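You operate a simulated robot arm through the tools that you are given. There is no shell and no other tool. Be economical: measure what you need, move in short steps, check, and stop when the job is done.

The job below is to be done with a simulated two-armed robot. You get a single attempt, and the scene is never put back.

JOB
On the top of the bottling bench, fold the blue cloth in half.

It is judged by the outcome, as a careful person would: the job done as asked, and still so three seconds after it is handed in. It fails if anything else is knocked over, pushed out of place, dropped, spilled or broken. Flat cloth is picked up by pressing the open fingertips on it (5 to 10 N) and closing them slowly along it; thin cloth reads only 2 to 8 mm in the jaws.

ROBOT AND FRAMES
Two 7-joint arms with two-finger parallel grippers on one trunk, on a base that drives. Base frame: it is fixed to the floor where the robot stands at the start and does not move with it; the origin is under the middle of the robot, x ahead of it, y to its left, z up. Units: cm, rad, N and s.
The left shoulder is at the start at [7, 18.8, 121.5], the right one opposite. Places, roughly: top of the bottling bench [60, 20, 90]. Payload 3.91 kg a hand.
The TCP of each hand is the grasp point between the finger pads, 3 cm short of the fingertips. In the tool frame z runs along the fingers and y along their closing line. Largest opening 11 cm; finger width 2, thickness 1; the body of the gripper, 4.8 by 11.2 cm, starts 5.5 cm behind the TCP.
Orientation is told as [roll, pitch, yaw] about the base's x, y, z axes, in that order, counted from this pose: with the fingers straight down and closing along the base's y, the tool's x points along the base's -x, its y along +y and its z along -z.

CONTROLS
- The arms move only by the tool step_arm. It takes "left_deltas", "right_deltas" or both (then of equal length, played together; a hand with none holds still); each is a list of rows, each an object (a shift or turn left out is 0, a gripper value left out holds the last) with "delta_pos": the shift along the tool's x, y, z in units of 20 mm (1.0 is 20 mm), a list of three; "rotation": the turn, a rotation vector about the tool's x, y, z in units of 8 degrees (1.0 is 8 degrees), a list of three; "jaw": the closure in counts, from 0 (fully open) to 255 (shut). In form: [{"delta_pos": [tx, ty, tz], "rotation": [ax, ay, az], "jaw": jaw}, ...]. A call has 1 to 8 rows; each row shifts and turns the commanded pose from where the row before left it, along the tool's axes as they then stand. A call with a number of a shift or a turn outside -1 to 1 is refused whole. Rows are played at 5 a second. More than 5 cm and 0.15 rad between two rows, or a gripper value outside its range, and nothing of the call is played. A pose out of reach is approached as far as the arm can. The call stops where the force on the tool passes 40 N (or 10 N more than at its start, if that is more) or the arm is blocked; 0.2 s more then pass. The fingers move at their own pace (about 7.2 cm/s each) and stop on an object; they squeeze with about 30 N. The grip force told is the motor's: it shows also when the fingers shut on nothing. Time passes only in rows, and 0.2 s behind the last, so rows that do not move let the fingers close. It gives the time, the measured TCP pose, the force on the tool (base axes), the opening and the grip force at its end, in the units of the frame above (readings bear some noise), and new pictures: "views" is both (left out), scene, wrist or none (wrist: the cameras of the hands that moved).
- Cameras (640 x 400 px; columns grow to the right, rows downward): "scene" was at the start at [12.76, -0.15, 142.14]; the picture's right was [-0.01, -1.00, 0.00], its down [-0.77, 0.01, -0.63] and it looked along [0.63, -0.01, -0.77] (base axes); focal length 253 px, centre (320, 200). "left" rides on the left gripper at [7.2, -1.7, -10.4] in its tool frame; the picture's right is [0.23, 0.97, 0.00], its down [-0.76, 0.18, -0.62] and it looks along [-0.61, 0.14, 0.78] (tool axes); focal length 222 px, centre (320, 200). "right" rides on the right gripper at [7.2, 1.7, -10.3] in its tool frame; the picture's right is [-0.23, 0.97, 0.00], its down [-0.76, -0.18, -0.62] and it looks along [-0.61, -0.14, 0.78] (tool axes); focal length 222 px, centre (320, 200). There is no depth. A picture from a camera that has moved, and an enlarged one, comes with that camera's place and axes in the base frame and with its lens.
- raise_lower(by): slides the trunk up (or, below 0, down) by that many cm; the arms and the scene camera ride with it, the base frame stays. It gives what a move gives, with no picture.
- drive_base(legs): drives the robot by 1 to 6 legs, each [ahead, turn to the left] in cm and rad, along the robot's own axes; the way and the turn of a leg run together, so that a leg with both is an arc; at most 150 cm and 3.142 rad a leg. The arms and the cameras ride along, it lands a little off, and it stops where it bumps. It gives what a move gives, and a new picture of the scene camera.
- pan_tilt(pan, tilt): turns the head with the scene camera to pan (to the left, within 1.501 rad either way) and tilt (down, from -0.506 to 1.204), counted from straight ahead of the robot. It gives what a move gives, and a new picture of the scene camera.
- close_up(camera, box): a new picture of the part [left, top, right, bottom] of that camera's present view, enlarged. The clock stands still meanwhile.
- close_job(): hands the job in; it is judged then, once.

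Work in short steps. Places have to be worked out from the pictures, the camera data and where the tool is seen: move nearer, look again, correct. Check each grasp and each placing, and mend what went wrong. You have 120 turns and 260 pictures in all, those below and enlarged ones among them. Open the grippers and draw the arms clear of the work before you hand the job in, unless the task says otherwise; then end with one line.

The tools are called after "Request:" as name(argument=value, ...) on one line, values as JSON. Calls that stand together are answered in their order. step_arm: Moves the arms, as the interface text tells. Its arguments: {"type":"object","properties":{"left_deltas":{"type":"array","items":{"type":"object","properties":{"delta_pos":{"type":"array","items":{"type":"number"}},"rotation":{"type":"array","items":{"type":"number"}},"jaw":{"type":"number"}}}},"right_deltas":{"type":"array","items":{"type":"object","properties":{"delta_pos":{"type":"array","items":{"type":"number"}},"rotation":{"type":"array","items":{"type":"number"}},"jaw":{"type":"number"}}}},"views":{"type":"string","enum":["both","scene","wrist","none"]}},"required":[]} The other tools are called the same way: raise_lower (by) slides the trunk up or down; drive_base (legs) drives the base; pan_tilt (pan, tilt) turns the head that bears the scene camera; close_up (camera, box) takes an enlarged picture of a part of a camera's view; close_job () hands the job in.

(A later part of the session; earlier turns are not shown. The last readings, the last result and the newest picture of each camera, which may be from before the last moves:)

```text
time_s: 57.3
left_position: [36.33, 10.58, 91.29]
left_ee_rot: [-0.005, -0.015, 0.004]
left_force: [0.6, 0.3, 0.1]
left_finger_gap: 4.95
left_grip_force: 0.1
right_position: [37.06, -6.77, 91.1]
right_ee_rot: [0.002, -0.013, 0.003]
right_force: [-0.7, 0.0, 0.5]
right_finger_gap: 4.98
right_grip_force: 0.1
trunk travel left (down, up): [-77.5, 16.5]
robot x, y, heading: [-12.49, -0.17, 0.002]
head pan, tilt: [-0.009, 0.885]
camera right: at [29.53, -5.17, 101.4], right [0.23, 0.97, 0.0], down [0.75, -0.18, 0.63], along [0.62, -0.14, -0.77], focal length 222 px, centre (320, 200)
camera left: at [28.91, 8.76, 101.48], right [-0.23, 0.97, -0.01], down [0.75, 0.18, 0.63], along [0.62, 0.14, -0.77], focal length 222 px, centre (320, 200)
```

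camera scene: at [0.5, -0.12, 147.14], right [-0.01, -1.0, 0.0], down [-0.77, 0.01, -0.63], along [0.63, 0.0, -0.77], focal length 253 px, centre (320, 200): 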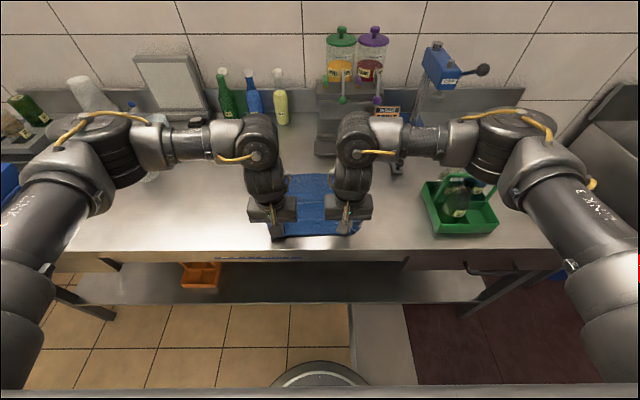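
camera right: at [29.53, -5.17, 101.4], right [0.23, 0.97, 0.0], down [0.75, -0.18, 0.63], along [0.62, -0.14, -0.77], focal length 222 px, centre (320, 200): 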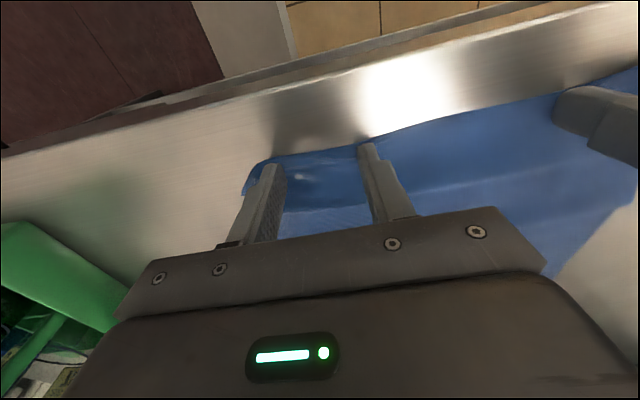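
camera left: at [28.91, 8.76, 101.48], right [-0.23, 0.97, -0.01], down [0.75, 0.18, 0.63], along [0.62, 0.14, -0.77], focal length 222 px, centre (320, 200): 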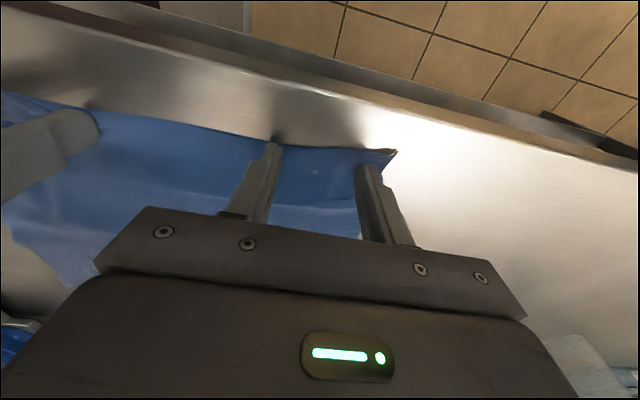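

Released nicely. I'll lift both hands and move them outward for a clear look at the cloth.

Request:
step_arm(left_deltas=[{"delta_pos": [0, 0, -0.7]}, {"delta_pos": [0, 0, -1]}, {"delta_pos": [-0.3, 0.7, -1]}, {"delta_pos": [-0.3, 0.8, -1]}, {"delta_pos": [-0.3, 0.8, -1]}, {"delta_pos": [-0.3, 0.8, -0.5]}, {"delta_pos": [-0.5, 0.8, 0]}], right_deltas=[{"delta_pos": [0, 0, -0.7]}, {"delta_pos": [0, 0, -1]}, {"delta_pos": [-0.3, -0.7, -1]}, {"delta_pos": [-0.3, -1, -1]}, {"delta_pos": [-0.3, -1, -1]}, {"delta_pos": [-0.3, -1, -0.5]}, {"delta_pos": [-0.5, -1, 0]}])

Request:
close_up(camera="scene", box=[230, 150, 410, 265])

```text
time_s: 58.9
left_position: [40.75, 18.66, 101.39]
left_ee_rot: [-0.002, -0.014, 0.004]
left_force: [0.2, 0.0, 0.2]
left_finger_gap: 4.97
left_grip_force: 0.1
left hand out of reach, approached as far as the arm can: row 1, 2
right_position: [41.41, -16.44, 101.14]
right_ee_rot: [0.001, -0.011, 0.002]
right_force: [1.0, -0.3, 0.8]
right_finger_gap: 4.94
right_grip_force: 0.1
right hand out of reach, approached as far as the arm can: row 1, 2
trunk travel left (down, up): [-77.5, 16.5]
robot x, y, heading: [-12.5, 0.09, 0.002]
head pan, tilt: [-0.009, 0.885]
camera scene: at [0.52, -0.16, 147.13], right [-0.01, -1.0, 0.0], down [-0.77, 0.01, -0.63], along [0.63, 0.0, -0.77], focal length 253 px, centre (320, 200)
camera right: at [33.84, -14.79, 111.32], right [0.22, 0.97, 0.0], down [0.76, -0.18, 0.63], along [0.62, -0.14, -0.78], focal length 222 px, centre (320, 200)
camera left: at [33.3, 16.96, 111.53], right [-0.23, 0.97, -0.01], down [0.75, 0.18, 0.63], along [0.62, 0.14, -0.77], focal length 222 px, centre (320, 200)
```

scene: 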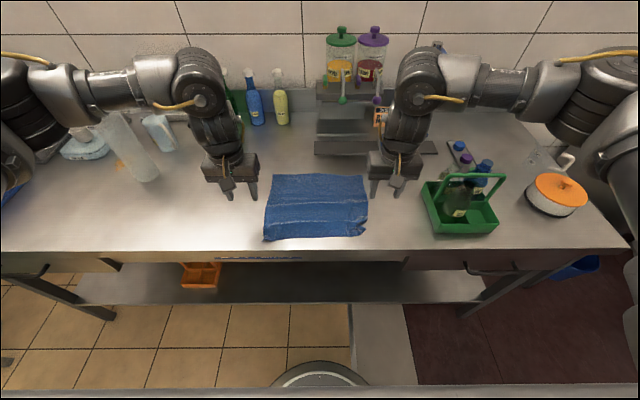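
right: 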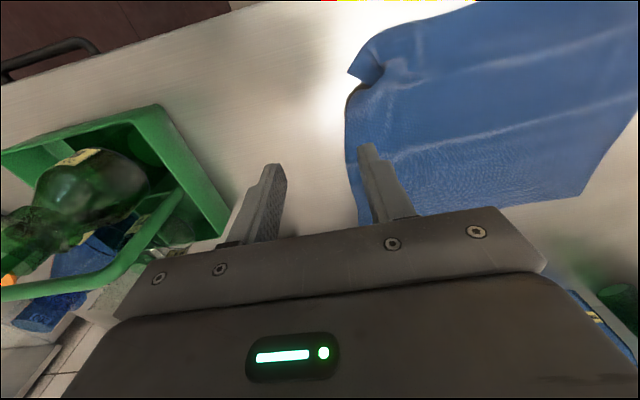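
left: 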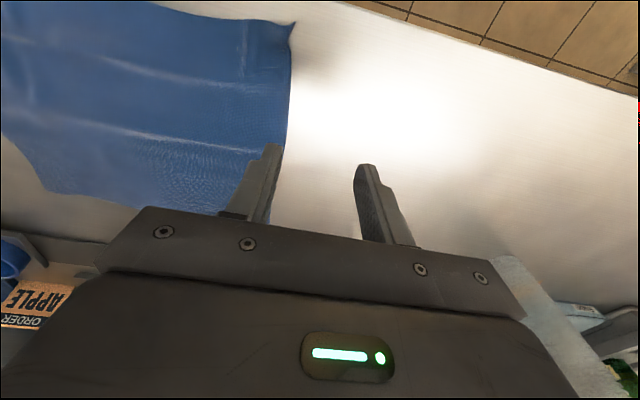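

```text
3.48 times, centred on (320, 208) of scene
camera zoom: at [0.52, -0.16, 147.13], right [-0.01, -1.0, 0.0], down [-0.77, 0.01, -0.63], along [0.63, 0.0, -0.77], focal length 879 px, centre (320, 174)
```

zoom: 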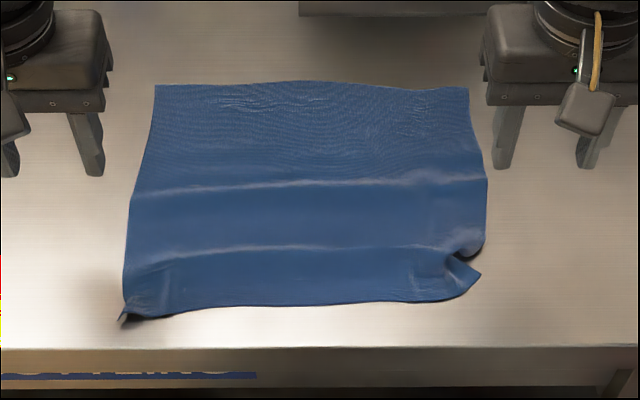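

The cloth is nearly flat again with its near edge at x≈35–36. I'll back up a little for reach and turn both hands 90° so the jaws close across the near edge.

Request:
drive_base(legs=[[-4, 0]])

Request:
step_arm(left_deltas=[{"rotation": [0, 0, 1]}, {"rotation": [0, 0, 1]}, {"rotation": [0, 0, 1]}, {"rotation": [0, 0, 1]}, {"rotation": [0, 0, 1]}, {"rotation": [0, 0, 1]}], right_deltas=[{"rotation": [0, 0, -1]}, {"rotation": [0, 0, -1]}, {"rotation": [0, 0, -1]}, {"rotation": [0, 0, -1]}, {"rotation": [0, 0, -1]}, {"rotation": [0, 0, -1]}], views="none")

Request:
step_arm(left_deltas=[{"rotation": [0, 0, 1]}, {"rotation": [0, 0, 1]}, {"rotation": [0, 0, 1]}, {"rotation": [0, 0, 1]}, {"rotation": [0, 0, 1]}, {"rotation": [0, 0, 0.25]}, {}], right_deltas=[{"rotation": [0, 0, -1]}, {"rotation": [0, 0, -1]}, {"rotation": [0, 0, -1]}, {"rotation": [0, 0, -1]}, {"rotation": [0, 0, -1]}, {"rotation": [0, 0, -0.25]}, {}])

```text
time_s: 59.8
left_position: [37.21, 18.67, 101.0]
left_ee_rot: [-0.005, -0.011, 0.002]
left_force: [-0.4, 0.2, -1.0]
left_finger_gap: 4.95
left_grip_force: 0.0
right_position: [37.66, -16.39, 100.84]
right_ee_rot: [0.001, -0.007, 0.001]
right_force: [0.6, -1.3, -0.4]
right_finger_gap: 4.95
right_grip_force: 0.0
trunk travel left (down, up): [-77.5, 16.5]
robot x, y, heading: [-16.6, 0.11, 0.001]
head pan, tilt: [-0.009, 0.885]
camera scene: at [-2.84, -0.12, 147.06], right [-0.01, -1.0, 0.0], down [-0.78, 0.01, -0.63], along [0.63, 0.0, -0.78], focal length 253 px, centre (320, 200)
```

scene: 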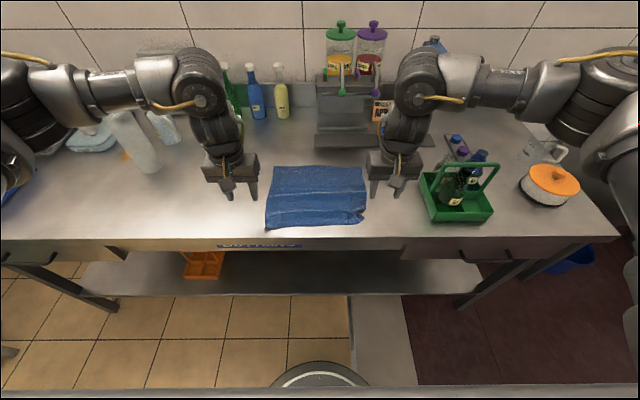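

```text
time_s: 61.2
left_position: [36.52, 18.67, 101.25]
left_ee_rot: [0.009, -0.013, -0.836]
left_force: [0.0, -0.5, -0.2]
left_finger_gap: 4.99
left_grip_force: 0.0
right_position: [37.13, -16.4, 101.14]
right_ee_rot: [-0.009, -0.009, 0.841]
right_force: [-1.1, -0.1, 0.5]
right_finger_gap: 4.95
right_grip_force: 0.0
trunk travel left (down, up): [-77.5, 16.5]
robot x, y, heading: [-16.6, 0.4, 0.0]
head pan, tilt: [-0.009, 0.885]
```

```text
time_s: 62.8
left_position: [36.67, 18.67, 101.36]
left_ee_rot: [0.017, -0.003, -1.569]
left_force: [0.3, -0.4, -0.9]
left_finger_gap: 4.97
left_grip_force: 0.1
right_position: [37.39, -16.48, 101.06]
right_ee_rot: [-0.011, -0.001, 1.573]
right_force: [-0.7, 0.0, -0.1]
right_finger_gap: 4.95
right_grip_force: 0.0
trunk travel left (down, up): [-77.5, 16.5]
robot x, y, heading: [-16.48, -0.28, -0.003]
head pan, tilt: [-0.009, 0.885]
camera scene: at [-3.51, -0.13, 147.14], right [-0.01, -1.0, 0.0], down [-0.77, 0.01, -0.63], along [0.63, 0.0, -0.77], focal length 253 px, centre (320, 200)
camera right: at [35.46, -23.67, 111.46], right [-0.97, 0.22, -0.01], down [0.17, 0.76, 0.63], along [0.15, 0.61, -0.78], focal length 222 px, centre (320, 200)
camera left: at [34.76, 25.93, 111.66], right [0.97, 0.23, 0.01], down [0.17, -0.76, 0.63], along [0.15, -0.61, -0.78], focal length 222 px, centre (320, 200)
```

scene: 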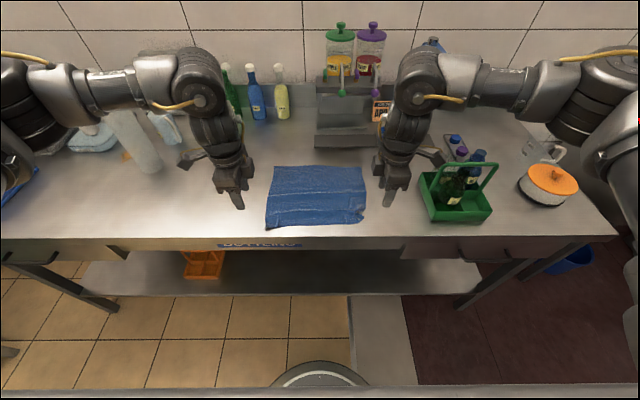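
right: 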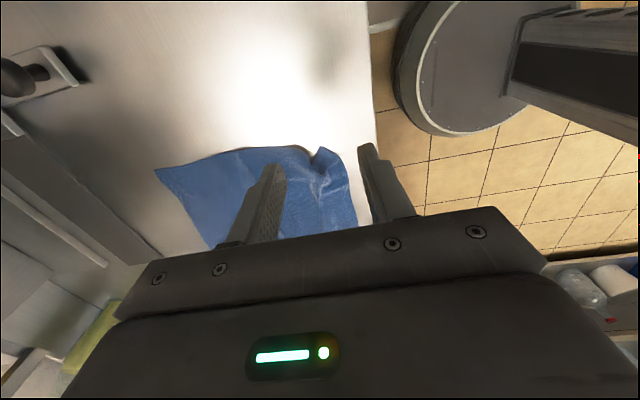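
left: 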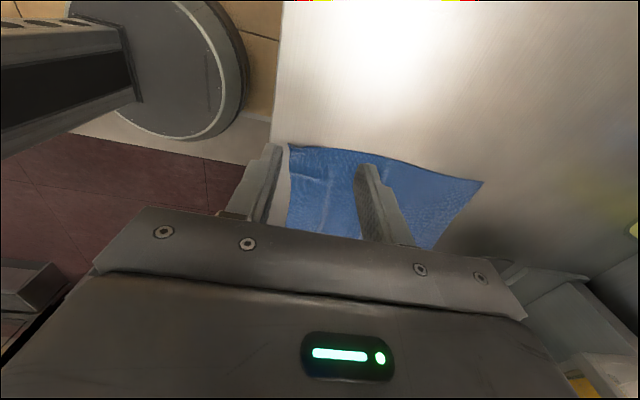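

Both hands are turned. Now I'll narrow the jaws to 2 cm, move inward over the near edge, and come down close.

Request:
step_arm(left_deltas=[{"delta_pos": [-0.67, 0, 0.8], "jaw": 208}, {"delta_pos": [-0.67, 0, 0.8]}, {"delta_pos": [-0.67, 0, 0.8]}, {"delta_pos": [-0.67, 0, 0.8]}, {"delta_pos": [-0.67, 0, 0.8]}, {}], right_deltas=[{"delta_pos": [-0.75, 0, 0.8], "jaw": 208}, {"delta_pos": [-0.75, 0, 0.8]}, {"delta_pos": [-0.75, 0, 0.8]}, {"delta_pos": [-0.75, 0, 0.8]}, {"delta_pos": [-0.75, 0, 0.8]}, {}])

Request:
close_up(camera="scene", box=[240, 150, 390, 245])

```text
time_s: 64.2
left_position: [36.86, 12.16, 93.19]
left_ee_rot: [0.016, -0.005, -1.568]
left_force: [-0.3, -0.2, 0.1]
left_finger_gap: 2.02
left_grip_force: 0.1
right_position: [37.45, -8.83, 93.29]
right_ee_rot: [-0.012, -0.003, 1.572]
right_force: [-0.7, -0.1, -0.4]
right_finger_gap: 2.0
right_grip_force: 0.0
trunk travel left (down, up): [-77.5, 16.5]
robot x, y, heading: [-16.45, 0.02, 0.001]
head pan, tilt: [-0.009, 0.885]
camera scene: at [-3.57, -0.14, 147.15], right [-0.01, -1.0, 0.0], down [-0.77, 0.01, -0.63], along [0.63, 0.0, -0.77], focal length 253 px, centre (320, 200)
camera right: at [35.55, -16.1, 103.48], right [-0.97, 0.23, -0.01], down [0.17, 0.76, 0.63], along [0.15, 0.61, -0.78], focal length 222 px, centre (320, 200)
camera left: at [34.92, 19.34, 103.54], right [0.97, 0.23, 0.01], down [0.17, -0.76, 0.63], along [0.16, -0.61, -0.78], focal length 222 px, centre (320, 200)
```

scene: 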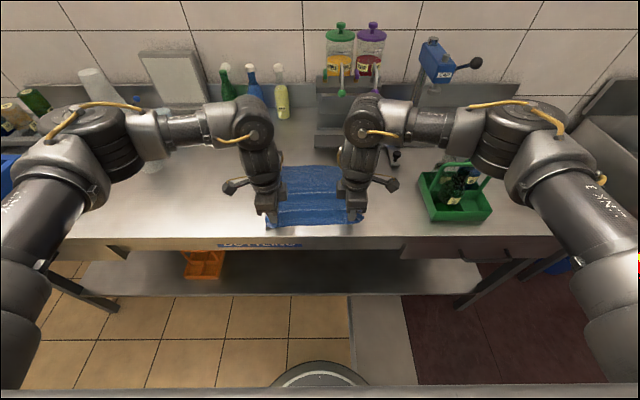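
right: 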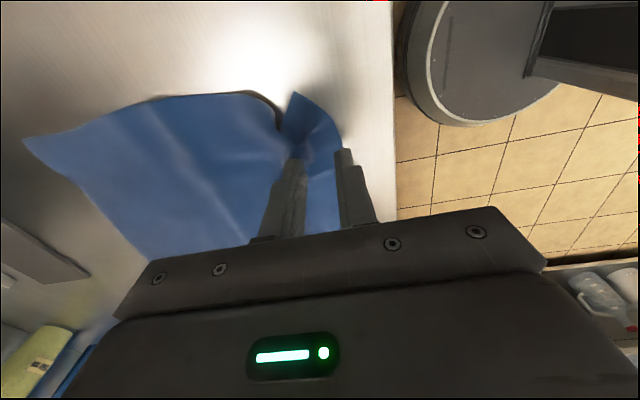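
left: 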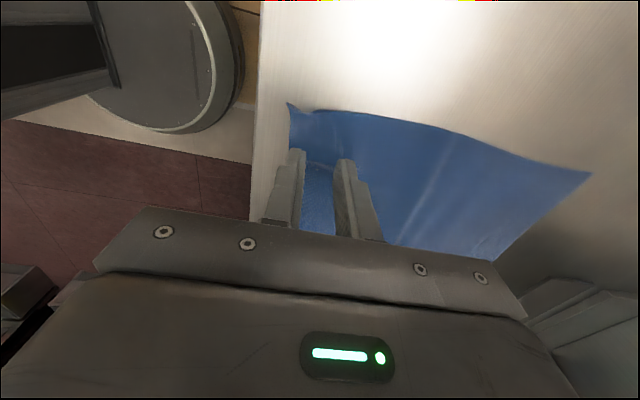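

```text
4.21 times, centred on (315, 198) of scene
camera zoom: at [-3.57, -0.14, 147.15], right [-0.01, -1.0, 0.0], down [-0.77, 0.01, -0.63], along [0.63, 0.0, -0.77], focal length 1064 px, centre (341, 210)
```

zoom: 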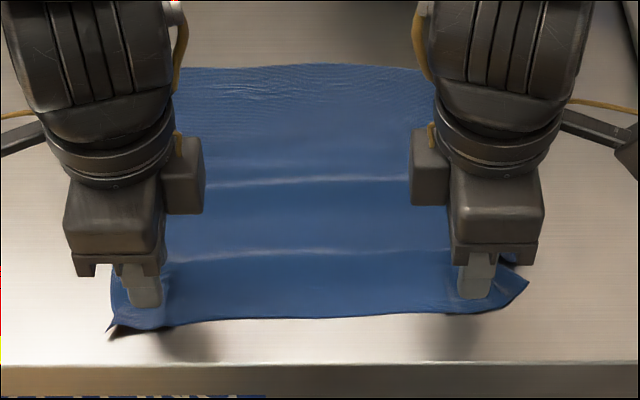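

The near finger on each side will land straddling the edge (edge x≈34.6 left, 35.8 right). Small trims, then descend.

Request:
step_arm(left_deltas=[{"delta_pos": [0, -0.2, 0.3]}, {"delta_pos": [0, 0, 0.3]}, {"delta_pos": [0, 0, 0.2]}, {"delta_pos": [0, 0, 0.1]}, {}], right_deltas=[{"delta_pos": [0, -0.08, 0.3]}, {"delta_pos": [0, 0, 0.3]}, {"delta_pos": [0, 0, 0.2]}, {"delta_pos": [0, 0, 0.15]}, {}], views="none")

Request:
step_arm(left_deltas=[{"delta_pos": [0, 0, 0.05]}, {}], right_deltas=[{"delta_pos": [0, 0, 0.05]}, {}], views="wrist")

```text
time_s: 65.4
left_position: [36.41, 12.03, 91.42]
left_ee_rot: [0.016, -0.003, -1.567]
left_force: [0.8, -0.6, 0.0]
left_finger_gap: 2.01
left_grip_force: 0.1
right_position: [37.81, -8.9, 91.22]
right_ee_rot: [-0.012, -0.002, 1.573]
right_force: [-0.8, -0.3, 0.2]
right_finger_gap: 2.02
right_grip_force: 0.0
trunk travel left (down, up): [-77.5, 16.5]
robot x, y, heading: [-16.51, -0.09, 0.005]
head pan, tilt: [-0.009, 0.885]
```

```text
time_s: 66.0
left_position: [36.45, 12.04, 91.53]
left_ee_rot: [0.017, -0.004, -1.568]
left_force: [0.3, -0.5, 0.1]
left_finger_gap: 2.04
left_grip_force: 0.1
right_position: [37.75, -8.86, 91.17]
right_ee_rot: [-0.013, 0.0, 1.572]
right_force: [0.2, -0.3, 0.3]
right_finger_gap: 2.03
right_grip_force: 0.0
trunk travel left (down, up): [-77.5, 16.5]
robot x, y, heading: [-16.19, -0.04, 0.001]
head pan, tilt: [-0.009, 0.885]
camera right: at [35.77, -16.15, 101.46], right [-0.97, 0.23, -0.01], down [0.17, 0.76, 0.63], along [0.15, 0.61, -0.78], focal length 222 px, centre (320, 200)
camera left: at [34.58, 19.2, 101.76], right [0.97, 0.23, 0.01], down [0.17, -0.76, 0.63], along [0.16, -0.61, -0.78], focal length 222 px, centre (320, 200)
```

right: 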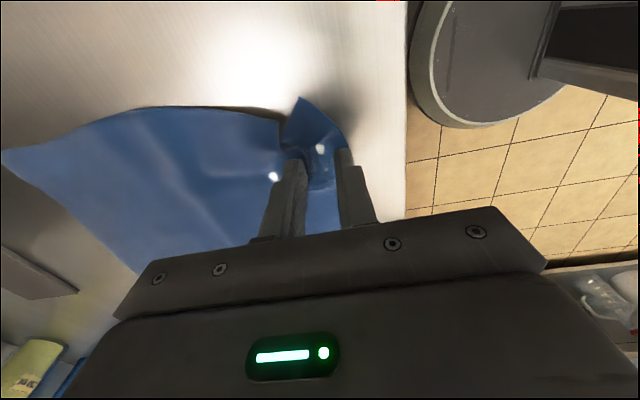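
left: 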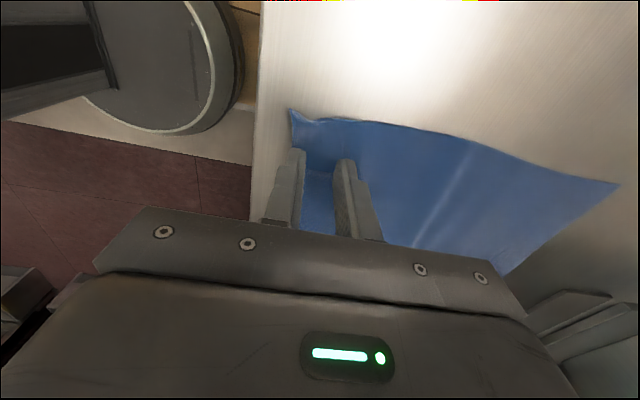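

Good straddle on both. I'll finish lowering to contact.

Request:
step_arm(left_deltas=[{"delta_pos": [0, 0, 0.1]}, {"delta_pos": [0, 0, 0.06]}, {}], right_deltas=[{"delta_pos": [0, 0, 0.03]}, {}, {}], views="none")

Request:
step_arm(left_deltas=[{"delta_pos": [0, 0, 0.04]}, {}], right_deltas=[{"delta_pos": [0, 0, 0.04]}, {}], views="none")

```text
time_s: 66.8
left_position: [36.38, 12.0, 91.23]
left_ee_rot: [0.016, -0.003, -1.568]
left_force: [-0.2, -0.9, 0.8]
left_finger_gap: 2.02
left_grip_force: 0.0
right_position: [37.69, -8.97, 91.14]
right_ee_rot: [-0.015, -0.004, 1.573]
right_force: [-0.3, 0.0, 11.3]
right_finger_gap: 2.0
right_grip_force: 0.1
trunk travel left (down, up): [-77.5, 16.5]
robot x, y, heading: [-16.53, 0.13, 0.003]
head pan, tilt: [-0.009, 0.885]
```

```text
time_s: 67.4
left_position: [36.36, 12.09, 91.22]
left_ee_rot: [0.017, -0.003, -1.566]
left_force: [1.0, 0.1, 4.2]
left_finger_gap: 1.97
left_grip_force: 0.1
right_position: [37.64, -8.89, 91.11]
right_ee_rot: [-0.016, -0.002, 1.571]
right_force: [3.5, 0.0, 20.0]
right_finger_gap: 1.91
right_grip_force: 0.0
trunk travel left (down, up): [-77.5, 16.5]
robot x, y, heading: [-16.24, 0.14, -0.002]
head pan, tilt: [-0.009, 0.885]
```

Right is about 20 N, so I'll ease it; left is 4 N, so I'll add a bit. Then close slowly.

Request:
step_arm(left_deltas=[{"delta_pos": [0, 0, 0.03]}, {}, {"jaw": 215}, {"jaw": 222}, {"jaw": 230}, {"jaw": 238}, {"jaw": 246}, {"jaw": 255}], right_deltas=[{"delta_pos": [0, 0, -0.04]}, {}, {"jaw": 215}, {"jaw": 222}, {"jaw": 230}, {"jaw": 238}, {"jaw": 246}, {"jaw": 255}], views="none")

Request:
step_arm(left_deltas=[{}, {}, {"delta_pos": [0, 0, -0.5]}, {"delta_pos": [0, 0, -0.8]}, {"delta_pos": [0, 0, -0.7]}, {}], right_deltas=[{}, {}, {"delta_pos": [0, 0, -0.5]}, {"delta_pos": [0, 0, -0.8]}, {"delta_pos": [0, 0, -0.7]}, {}])

Request:
close_up(camera="scene", box=[240, 150, 390, 245])

```text
time_s: 69.2
left_position: [36.24, 12.01, 91.14]
left_ee_rot: [0.018, -0.002, -1.568]
left_force: [-2.4, 0.3, 12.7]
left_finger_gap: 0.0
left_grip_force: 30.0
right_position: [37.33, -8.94, 91.11]
right_ee_rot: [-0.014, -0.002, 1.572]
right_force: [-1.2, 0.3, 10.7]
right_finger_gap: 0.19
right_grip_force: 29.8
trunk travel left (down, up): [-77.5, 16.5]
robot x, y, heading: [-16.39, 0.35, 0.004]
head pan, tilt: [-0.009, 0.885]
```

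```text
time_s: 70.6
left_position: [36.49, 12.04, 94.98]
left_ee_rot: [0.013, -0.004, -1.568]
left_force: [-0.5, -0.3, 0.9]
left_finger_gap: 0.0
left_grip_force: 29.7
right_position: [37.6, -8.92, 94.94]
right_ee_rot: [-0.012, -0.003, 1.572]
right_force: [0.5, 0.2, 0.2]
right_finger_gap: 0.19
right_grip_force: 29.4
trunk travel left (down, up): [-77.5, 16.5]
robot x, y, heading: [-16.39, 0.12, 0.003]
head pan, tilt: [-0.009, 0.885]
camera scene: at [-3.46, -0.14, 147.13], right [-0.01, -1.0, 0.0], down [-0.77, 0.01, -0.63], along [0.63, 0.0, -0.77], focal length 253 px, centre (320, 200)
camera right: at [35.72, -16.11, 105.26], right [-0.97, 0.23, -0.01], down [0.17, 0.76, 0.63], along [0.15, 0.61, -0.78], focal length 222 px, centre (320, 200)
camera left: at [34.61, 19.31, 105.28], right [0.97, 0.23, 0.01], down [0.17, -0.76, 0.63], along [0.16, -0.61, -0.78], focal length 222 px, centre (320, 200)
```

scene: 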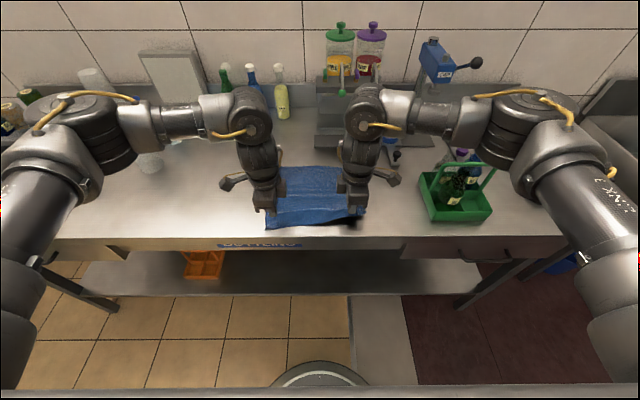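
right: 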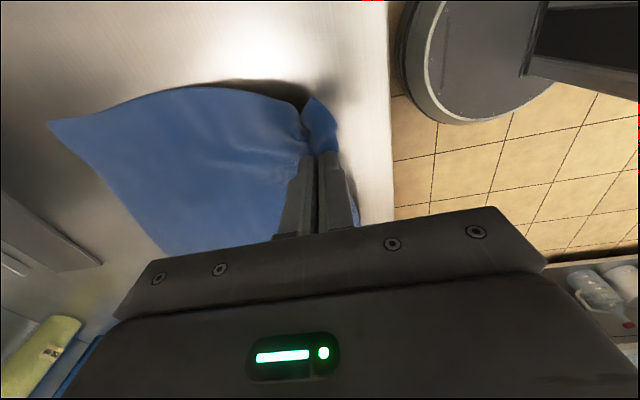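
left: 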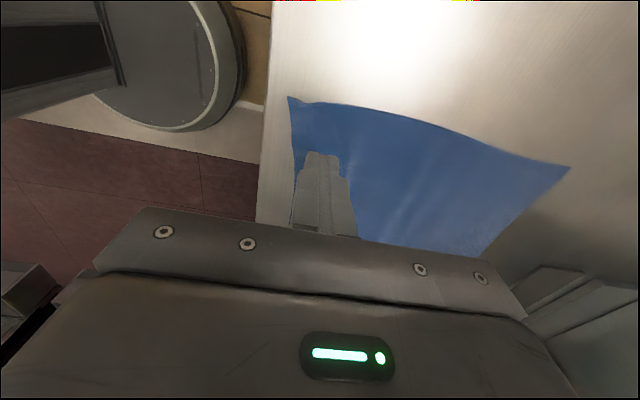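

```text
4.21 times, centred on (315, 198) of scene
camera zoom: at [-3.46, -0.14, 147.13], right [-0.01, -1.0, 0.0], down [-0.77, 0.01, -0.63], along [0.63, 0.0, -0.77], focal length 1064 px, centre (341, 210)
```

zoom: 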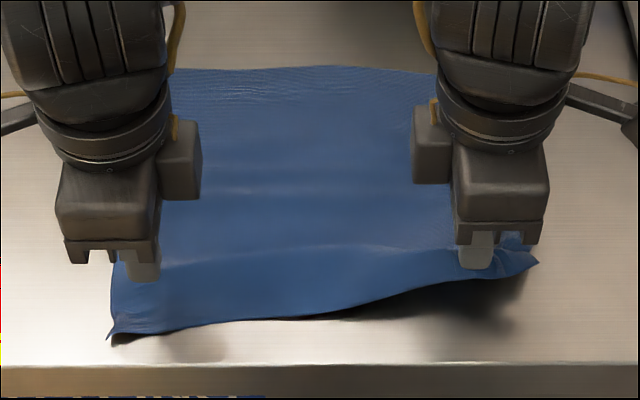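

The right holds the edge with a single layer, but the left slipped. I'll retry the left with a slightly wider gap, 0.4 cm further in, and a firmer press.

Request:
step_arm(left_deltas=[{"delta_pos": [0, 0.2, 0], "jaw": 190}, {"delta_pos": [0, 0, 0.6]}, {"delta_pos": [0, 0, 0.6]}, {"delta_pos": [0, 0, 0.5]}, {"delta_pos": [0, 0, 0.15]}, {}], views="wrist")

Request:
step_arm(left_deltas=[{"delta_pos": [0, 0, 0.1]}, {}], views="none")

```text
time_s: 72.0
left_position: [37.01, 11.92, 91.2]
left_ee_rot: [0.015, -0.006, -1.566]
left_force: [-0.5, 0.1, 2.7]
left_finger_gap: 2.8
left_grip_force: 0.0
right_position: [37.64, -8.78, 94.98]
right_ee_rot: [-0.013, -0.003, 1.571]
right_force: [-0.9, 0.1, 0.2]
right_finger_gap: 0.17
right_grip_force: 29.9
trunk travel left (down, up): [-77.5, 16.5]
robot x, y, heading: [-16.64, -0.07, 0.006]
head pan, tilt: [-0.009, 0.885]
camera left: at [35.06, 19.11, 101.45], right [0.97, 0.23, 0.01], down [0.17, -0.76, 0.63], along [0.16, -0.61, -0.78], focal length 222 px, centre (320, 200)
```

left: 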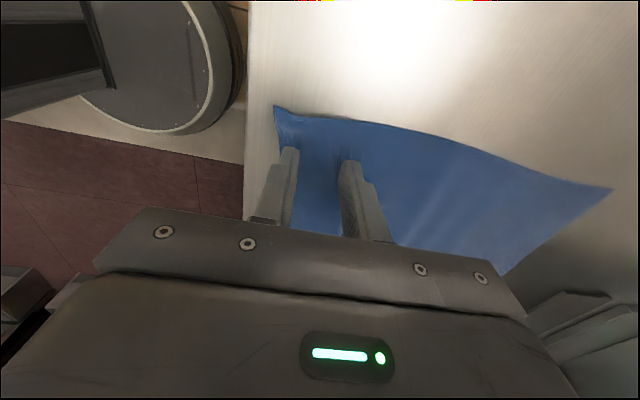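

```text
time_s: 72.6
left_position: [36.96, 11.86, 91.15]
left_ee_rot: [0.018, -0.003, -1.568]
left_force: [0.7, 2.3, 15.6]
left_finger_gap: 2.76
left_grip_force: 0.0
right_position: [37.48, -8.97, 95.1]
right_ee_rot: [-0.015, -0.002, 1.571]
right_force: [-0.1, -0.7, 0.1]
right_finger_gap: 0.18
right_grip_force: 29.8
trunk travel left (down, up): [-77.5, 16.5]
robot x, y, heading: [-16.03, -0.17, 0.005]
head pan, tilt: [-0.009, 0.885]
```

Press is 15 N with the near finger fully on the edge. Closing slowly.

Request:
step_arm(left_deltas=[{"jaw": 198}, {"jaw": 206}, {"jaw": 214}, {"jaw": 222}, {"jaw": 230}, {"jaw": 238}, {"jaw": 246}, {"jaw": 255}], views="none")

Request:
step_arm(left_deltas=[{}, {}, {"delta_pos": [0, 0, -0.5]}, {"delta_pos": [0, 0, -0.8]}, {"delta_pos": [0, 0, -0.7]}, {}], views="wrist")

Request:
close_up(camera="scene", box=[240, 150, 390, 245])

```text
time_s: 74.4
left_position: [36.85, 11.86, 91.06]
left_ee_rot: [0.018, -0.003, -1.567]
left_force: [-3.3, -0.2, 19.8]
left_finger_gap: 0.17
left_grip_force: 30.4
right_position: [37.42, -8.88, 95.04]
right_ee_rot: [-0.012, -0.002, 1.572]
right_force: [0.2, 0.0, -0.5]
right_finger_gap: 0.16
right_grip_force: 30.0
trunk travel left (down, up): [-77.5, 16.5]
robot x, y, heading: [-16.29, -0.21, -0.0]
head pan, tilt: [-0.009, 0.885]
```

```text
time_s: 75.8
left_position: [36.69, 11.85, 94.99]
left_ee_rot: [0.014, -0.003, -1.567]
left_force: [-0.3, -0.8, 0.1]
left_finger_gap: 0.15
left_grip_force: 30.0
right_position: [37.67, -8.9, 94.89]
right_ee_rot: [-0.011, -0.001, 1.573]
right_force: [-0.1, -0.3, 0.8]
right_finger_gap: 0.18
right_grip_force: 30.2
trunk travel left (down, up): [-77.5, 16.5]
robot x, y, heading: [-16.52, 0.11, -0.003]
head pan, tilt: [-0.009, 0.885]
camera left: at [34.94, 19.18, 105.23], right [0.97, 0.23, 0.01], down [0.17, -0.76, 0.63], along [0.16, -0.61, -0.78], focal length 222 px, centre (320, 200)
```

left: 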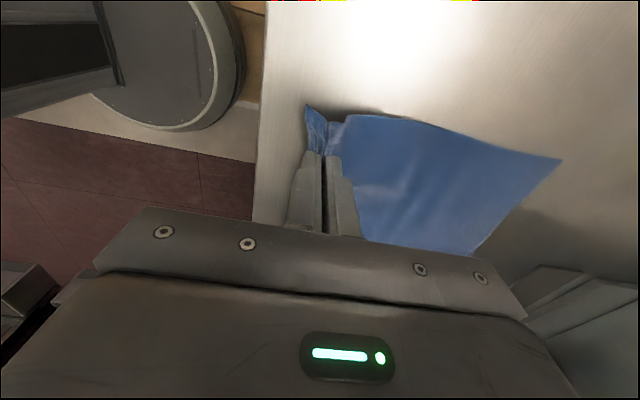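

```text
4.21 times, centred on (315, 198) of scene
camera zoom: at [-3.48, -0.11, 147.13], right [-0.01, -1.0, 0.0], down [-0.77, 0.01, -0.63], along [0.63, 0.0, -0.77], focal length 1064 px, centre (341, 210)
```

zoom: 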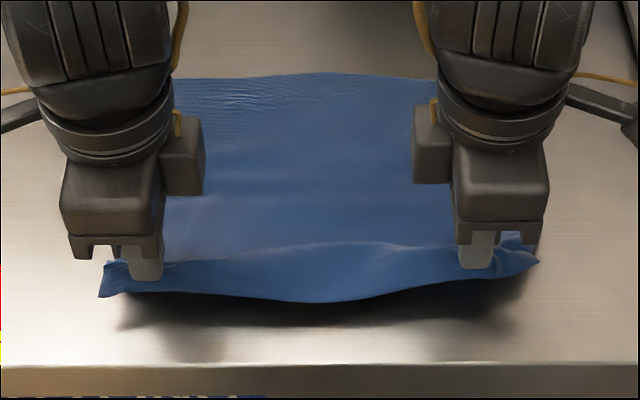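

Both corners are held at the edge with one layer each. I'll lift along the arc, easing the hands slightly apart, then drive 8 cm forward as part of the carry.

Request:
step_arm(left_deltas=[{"delta_pos": [0.1, 0.5, -0.7]}, {"delta_pos": [0.1, 0.7, -0.7]}, {"delta_pos": [0, 0.7, -0.6]}, {"delta_pos": [0, 0.7, -0.5]}, {"delta_pos": [0, 0.6, -0.35]}, {}], right_deltas=[{"delta_pos": [0.1, -0.5, -0.7]}, {"delta_pos": [0.1, -0.7, -0.7]}, {"delta_pos": [0.1, -0.7, -0.6]}, {"delta_pos": [0, -0.7, -0.5]}, {"delta_pos": [0, -0.5, -0.35]}, {}], views="scene")

Request:
drive_base(legs=[[8, 0]])

```text
time_s: 77.2
left_position: [43.21, 12.37, 100.85]
left_ee_rot: [0.017, -0.004, -1.566]
left_force: [0.5, -2.1, -0.9]
left_finger_gap: 0.16
left_grip_force: 30.6
right_position: [43.73, -9.49, 100.65]
right_ee_rot: [-0.011, -0.002, 1.572]
right_force: [-0.3, 2.2, -1.3]
right_finger_gap: 0.19
right_grip_force: 30.3
trunk travel left (down, up): [-77.5, 16.5]
robot x, y, heading: [-16.37, 0.14, 0.002]
head pan, tilt: [-0.009, 0.885]
camera scene: at [-3.52, -0.13, 147.14], right [-0.01, -1.0, 0.0], down [-0.77, 0.01, -0.63], along [0.63, 0.0, -0.77], focal length 253 px, centre (320, 200)
```

scene: 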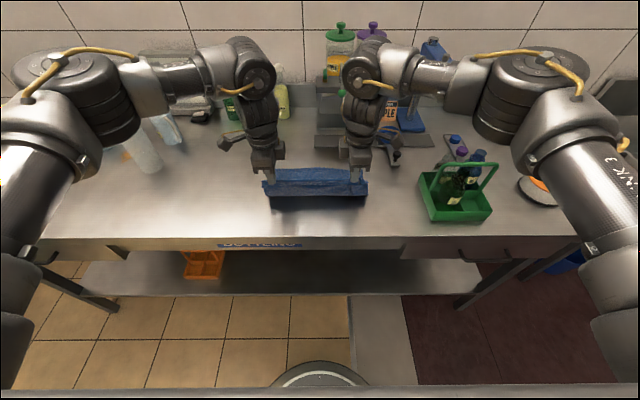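

```text
time_s: 78.3
left_position: [50.45, 12.47, 101.22]
left_ee_rot: [0.026, -0.006, -1.567]
left_force: [1.6, -1.5, 0.0]
left_finger_gap: 0.16
left_grip_force: 30.1
right_position: [51.05, -9.6, 101.11]
right_ee_rot: [-0.022, -0.003, 1.573]
right_force: [0.6, 2.9, 0.6]
right_finger_gap: 0.18
right_grip_force: 30.1
trunk travel left (down, up): [-77.5, 16.5]
robot x, y, heading: [-8.14, 0.07, 0.006]
head pan, tilt: [-0.009, 0.885]
camera scene: at [5.02, -0.13, 147.09], right [-0.01, -1.0, 0.0], down [-0.78, 0.01, -0.63], along [0.63, 0.0, -0.78], focal length 253 px, centre (320, 200)
```

scene: 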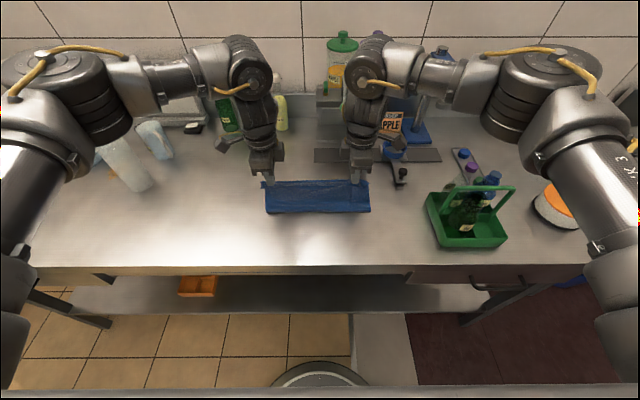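

Still held. Continuing the arc down to x≈58.6.

Request:
step_arm(left_deltas=[{"delta_pos": [0, 0.8, 0.25]}, {"delta_pos": [0, 0.75, 0.45]}, {"delta_pos": [0, 0.7, 0.6]}, {"delta_pos": [0, 0.6, 0.75]}, {"delta_pos": [0, 0.5, 0.85]}, {"delta_pos": [0, 0.4, 0.9]}, {"delta_pos": [0, 0.3, 0.85]}, {}], right_deltas=[{"delta_pos": [0, -0.8, 0.25]}, {"delta_pos": [0, -0.75, 0.45]}, {"delta_pos": [0, -0.7, 0.6]}, {"delta_pos": [0, -0.5, 0.75]}, {"delta_pos": [0, -0.4, 0.85]}, {"delta_pos": [0, -0.4, 0.9]}, {"delta_pos": [0, -0.3, 0.85]}, {}])

Request:
close_up(camera="scene", box=[250, 150, 390, 225])

```text
time_s: 80.1
left_position: [58.44, 12.39, 92.37]
left_ee_rot: [0.029, -0.002, -1.567]
left_force: [0.0, -0.4, 1.0]
left_finger_gap: 0.17
left_grip_force: 30.2
right_position: [58.67, -9.24, 92.14]
right_ee_rot: [-0.029, -0.002, 1.573]
right_force: [0.0, 0.1, 0.2]
right_finger_gap: 0.18
right_grip_force: 29.9
trunk travel left (down, up): [-77.5, 16.5]
robot x, y, heading: [-8.25, -0.04, 0.006]
head pan, tilt: [-0.009, 0.885]
camera scene: at [4.47, -0.16, 147.14], right [-0.01, -1.0, 0.0], down [-0.77, 0.01, -0.63], along [0.63, 0.0, -0.77], focal length 253 px, centre (320, 200)
camera right: at [56.56, -16.58, 102.35], right [-0.97, 0.22, -0.03], down [0.16, 0.76, 0.63], along [0.16, 0.61, -0.78], focal length 222 px, centre (320, 200)
camera left: at [56.39, 19.58, 102.61], right [0.97, 0.23, 0.03], down [0.16, -0.76, 0.63], along [0.17, -0.61, -0.78], focal length 222 px, centre (320, 200)
```

scene: 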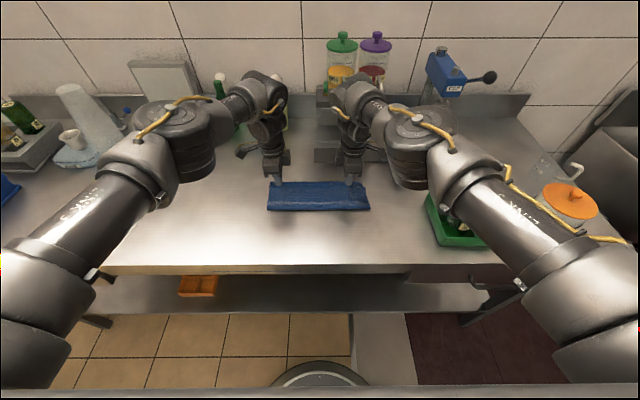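
right: 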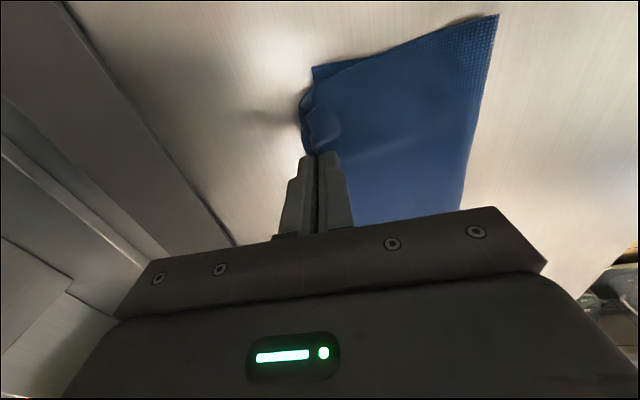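
left: 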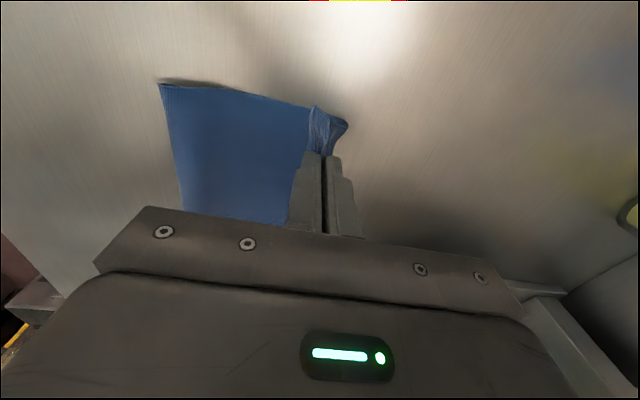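

```text
4.57 times, centred on (320, 188) of scene
camera zoom: at [4.47, -0.16, 147.14], right [-0.01, -1.0, 0.0], down [-0.77, 0.01, -0.63], along [0.63, 0.0, -0.77], focal length 1155 px, centre (320, 257)
```

zoom: 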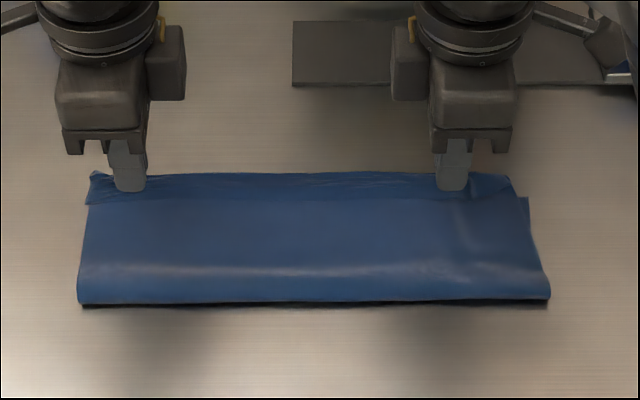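

The strip on top is now small. I'll lower to just above contact, open gently by a small amount, and lift straight away.

Request:
step_arm(left_deltas=[{"delta_pos": [0, 0, 0.25]}, {"delta_pos": [0, 0, 0.2]}, {"jaw": 235}, {"jaw": 215}, {"jaw": 205}, {}, {"delta_pos": [0, 0, -0.5]}, {"delta_pos": [0, 0, -1]}], right_deltas=[{"delta_pos": [0, 0, 0.2]}, {"delta_pos": [0, 0, 0.15]}, {"jaw": 235}, {"jaw": 215}, {"jaw": 205}, {}, {"delta_pos": [0, 0, -0.5]}, {"delta_pos": [0, 0, -1]}], views="none")

Request:
step_arm(left_deltas=[{"delta_pos": [0, 0, -1]}, {"delta_pos": [0.6, 0, -1]}, {"delta_pos": [1, -0.4, -1]}, {"delta_pos": [1, -0.4, -0.5]}], right_deltas=[{"delta_pos": [0, 0, -1]}, {"delta_pos": [0.5, 0, -1]}, {"delta_pos": [0.7, 0.4, -1]}, {"delta_pos": [0.7, 0.4, -0.5]}])

Request:
close_up(camera="scene", box=[250, 150, 390, 225])

```text
time_s: 81.9
left_position: [58.17, 12.38, 94.55]
left_ee_rot: [0.03, -0.002, -1.569]
left_force: [-0.1, 0.0, -0.1]
left_finger_gap: 2.16
left_grip_force: 0.0
right_position: [58.54, -9.33, 94.3]
right_ee_rot: [-0.029, -0.003, 1.572]
right_force: [-0.7, -0.4, 0.0]
right_finger_gap: 2.16
right_grip_force: 0.0
trunk travel left (down, up): [-77.5, 16.5]
robot x, y, heading: [-8.08, 0.22, 0.003]
head pan, tilt: [-0.009, 0.885]
```

```text
time_s: 82.9
left_position: [56.49, 17.71, 101.41]
left_ee_rot: [0.031, -0.005, -1.568]
left_force: [-0.8, 0.0, -0.3]
left_finger_gap: 2.19
left_grip_force: 0.1
right_position: [56.58, -13.18, 101.85]
right_ee_rot: [-0.029, -0.004, 1.573]
right_force: [0.4, 0.6, 0.6]
right_finger_gap: 2.15
right_grip_force: 0.0
trunk travel left (down, up): [-77.5, 16.5]
robot x, y, heading: [-8.15, -0.06, 0.005]
head pan, tilt: [-0.009, 0.885]
camera scene: at [4.38, -0.08, 147.15], right [-0.01, -1.0, 0.0], down [-0.77, 0.01, -0.63], along [0.63, 0.0, -0.77], focal length 253 px, centre (320, 200)
camera right: at [54.56, -20.48, 112.0], right [-0.97, 0.23, -0.03], down [0.16, 0.76, 0.63], along [0.16, 0.61, -0.78], focal length 222 px, centre (320, 200)
camera left: at [54.4, 24.97, 111.65], right [0.97, 0.23, 0.03], down [0.16, -0.76, 0.63], along [0.17, -0.61, -0.77], focal length 222 px, centre (320, 200)
```

scene: 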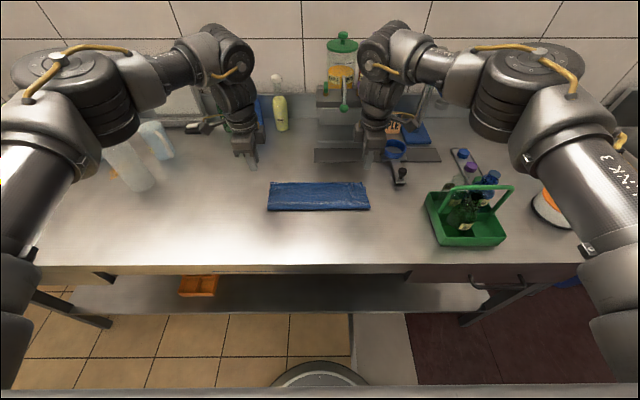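
right: 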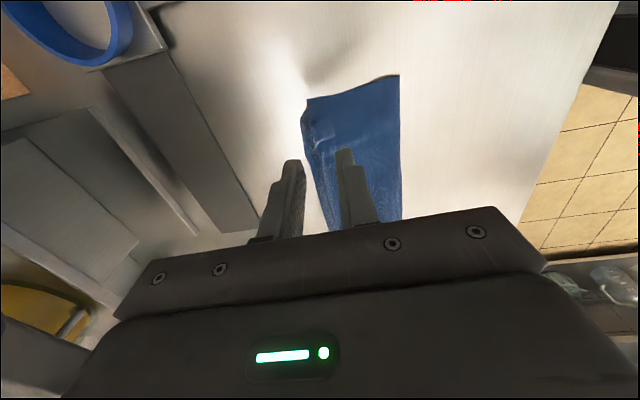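
left: 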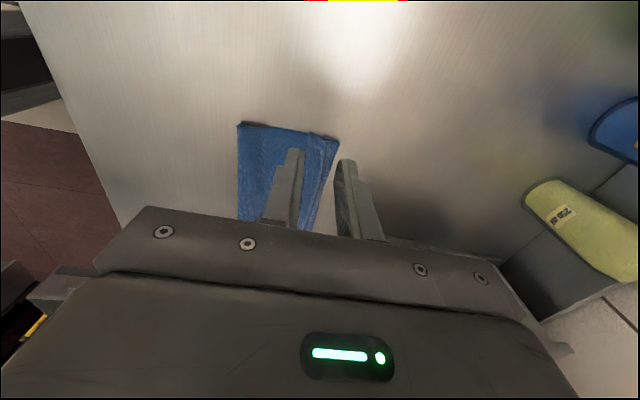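

```text
4.57 times, centred on (320, 188) of scene
camera zoom: at [4.38, -0.08, 147.15], right [-0.01, -1.0, 0.0], down [-0.77, 0.01, -0.63], along [0.63, 0.0, -0.77], focal length 1155 px, centre (320, 257)
```

zoom: 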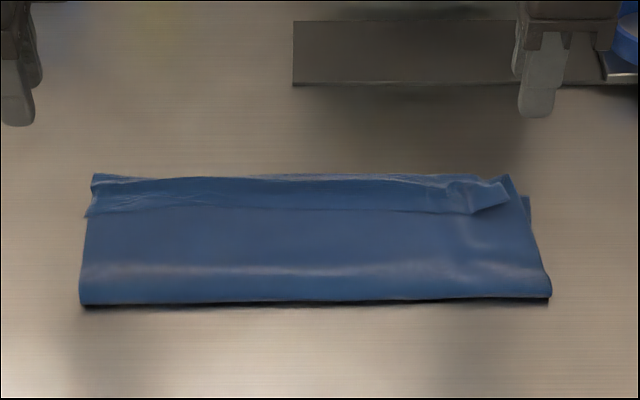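

Much better, but a flap about 3 cm wide still lies on top. I'll take closer looks to locate its free edge before re-gripping right on that edge.

Request:
close_up(camera="left", box=[200, 100, 360, 240])

Request:
close_up(camera="right", box=[270, 60, 430, 220])

Request:
close_up(camera="scene", box=[260, 175, 380, 220])

```text
2.86 times, centred on (280, 170) of left
camera zoom: at [54.4, 24.97, 111.65], right [0.97, 0.23, 0.03], down [0.16, -0.76, 0.63], along [0.17, -0.61, -0.77], focal length 635 px, centre (434, 286)
```

zoom: 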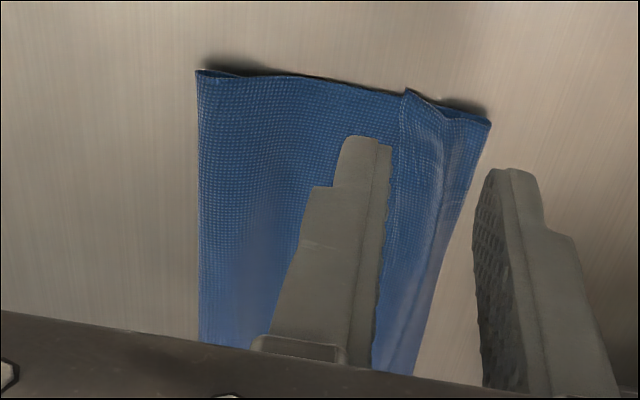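

```text
2.50 times, centred on (350, 140) of right
camera zoom: at [54.56, -20.48, 112.0], right [-0.97, 0.23, -0.03], down [0.16, 0.76, 0.63], along [0.16, 0.61, -0.78], focal length 555 px, centre (245, 350)
```

zoom: 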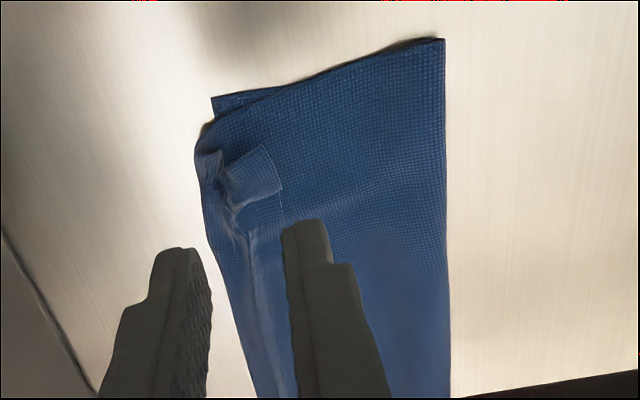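

```text
5.33 times, centred on (320, 198) of scene
camera zoom: at [4.38, -0.08, 147.15], right [-0.01, -1.0, 0.0], down [-0.77, 0.01, -0.63], along [0.63, 0.0, -0.77], focal length 1348 px, centre (320, 213)
```

zoom: 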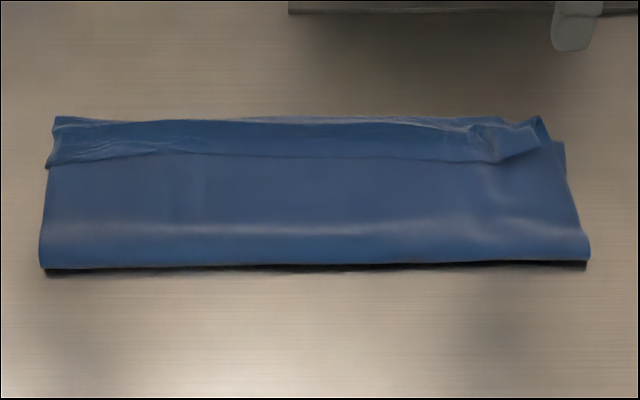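

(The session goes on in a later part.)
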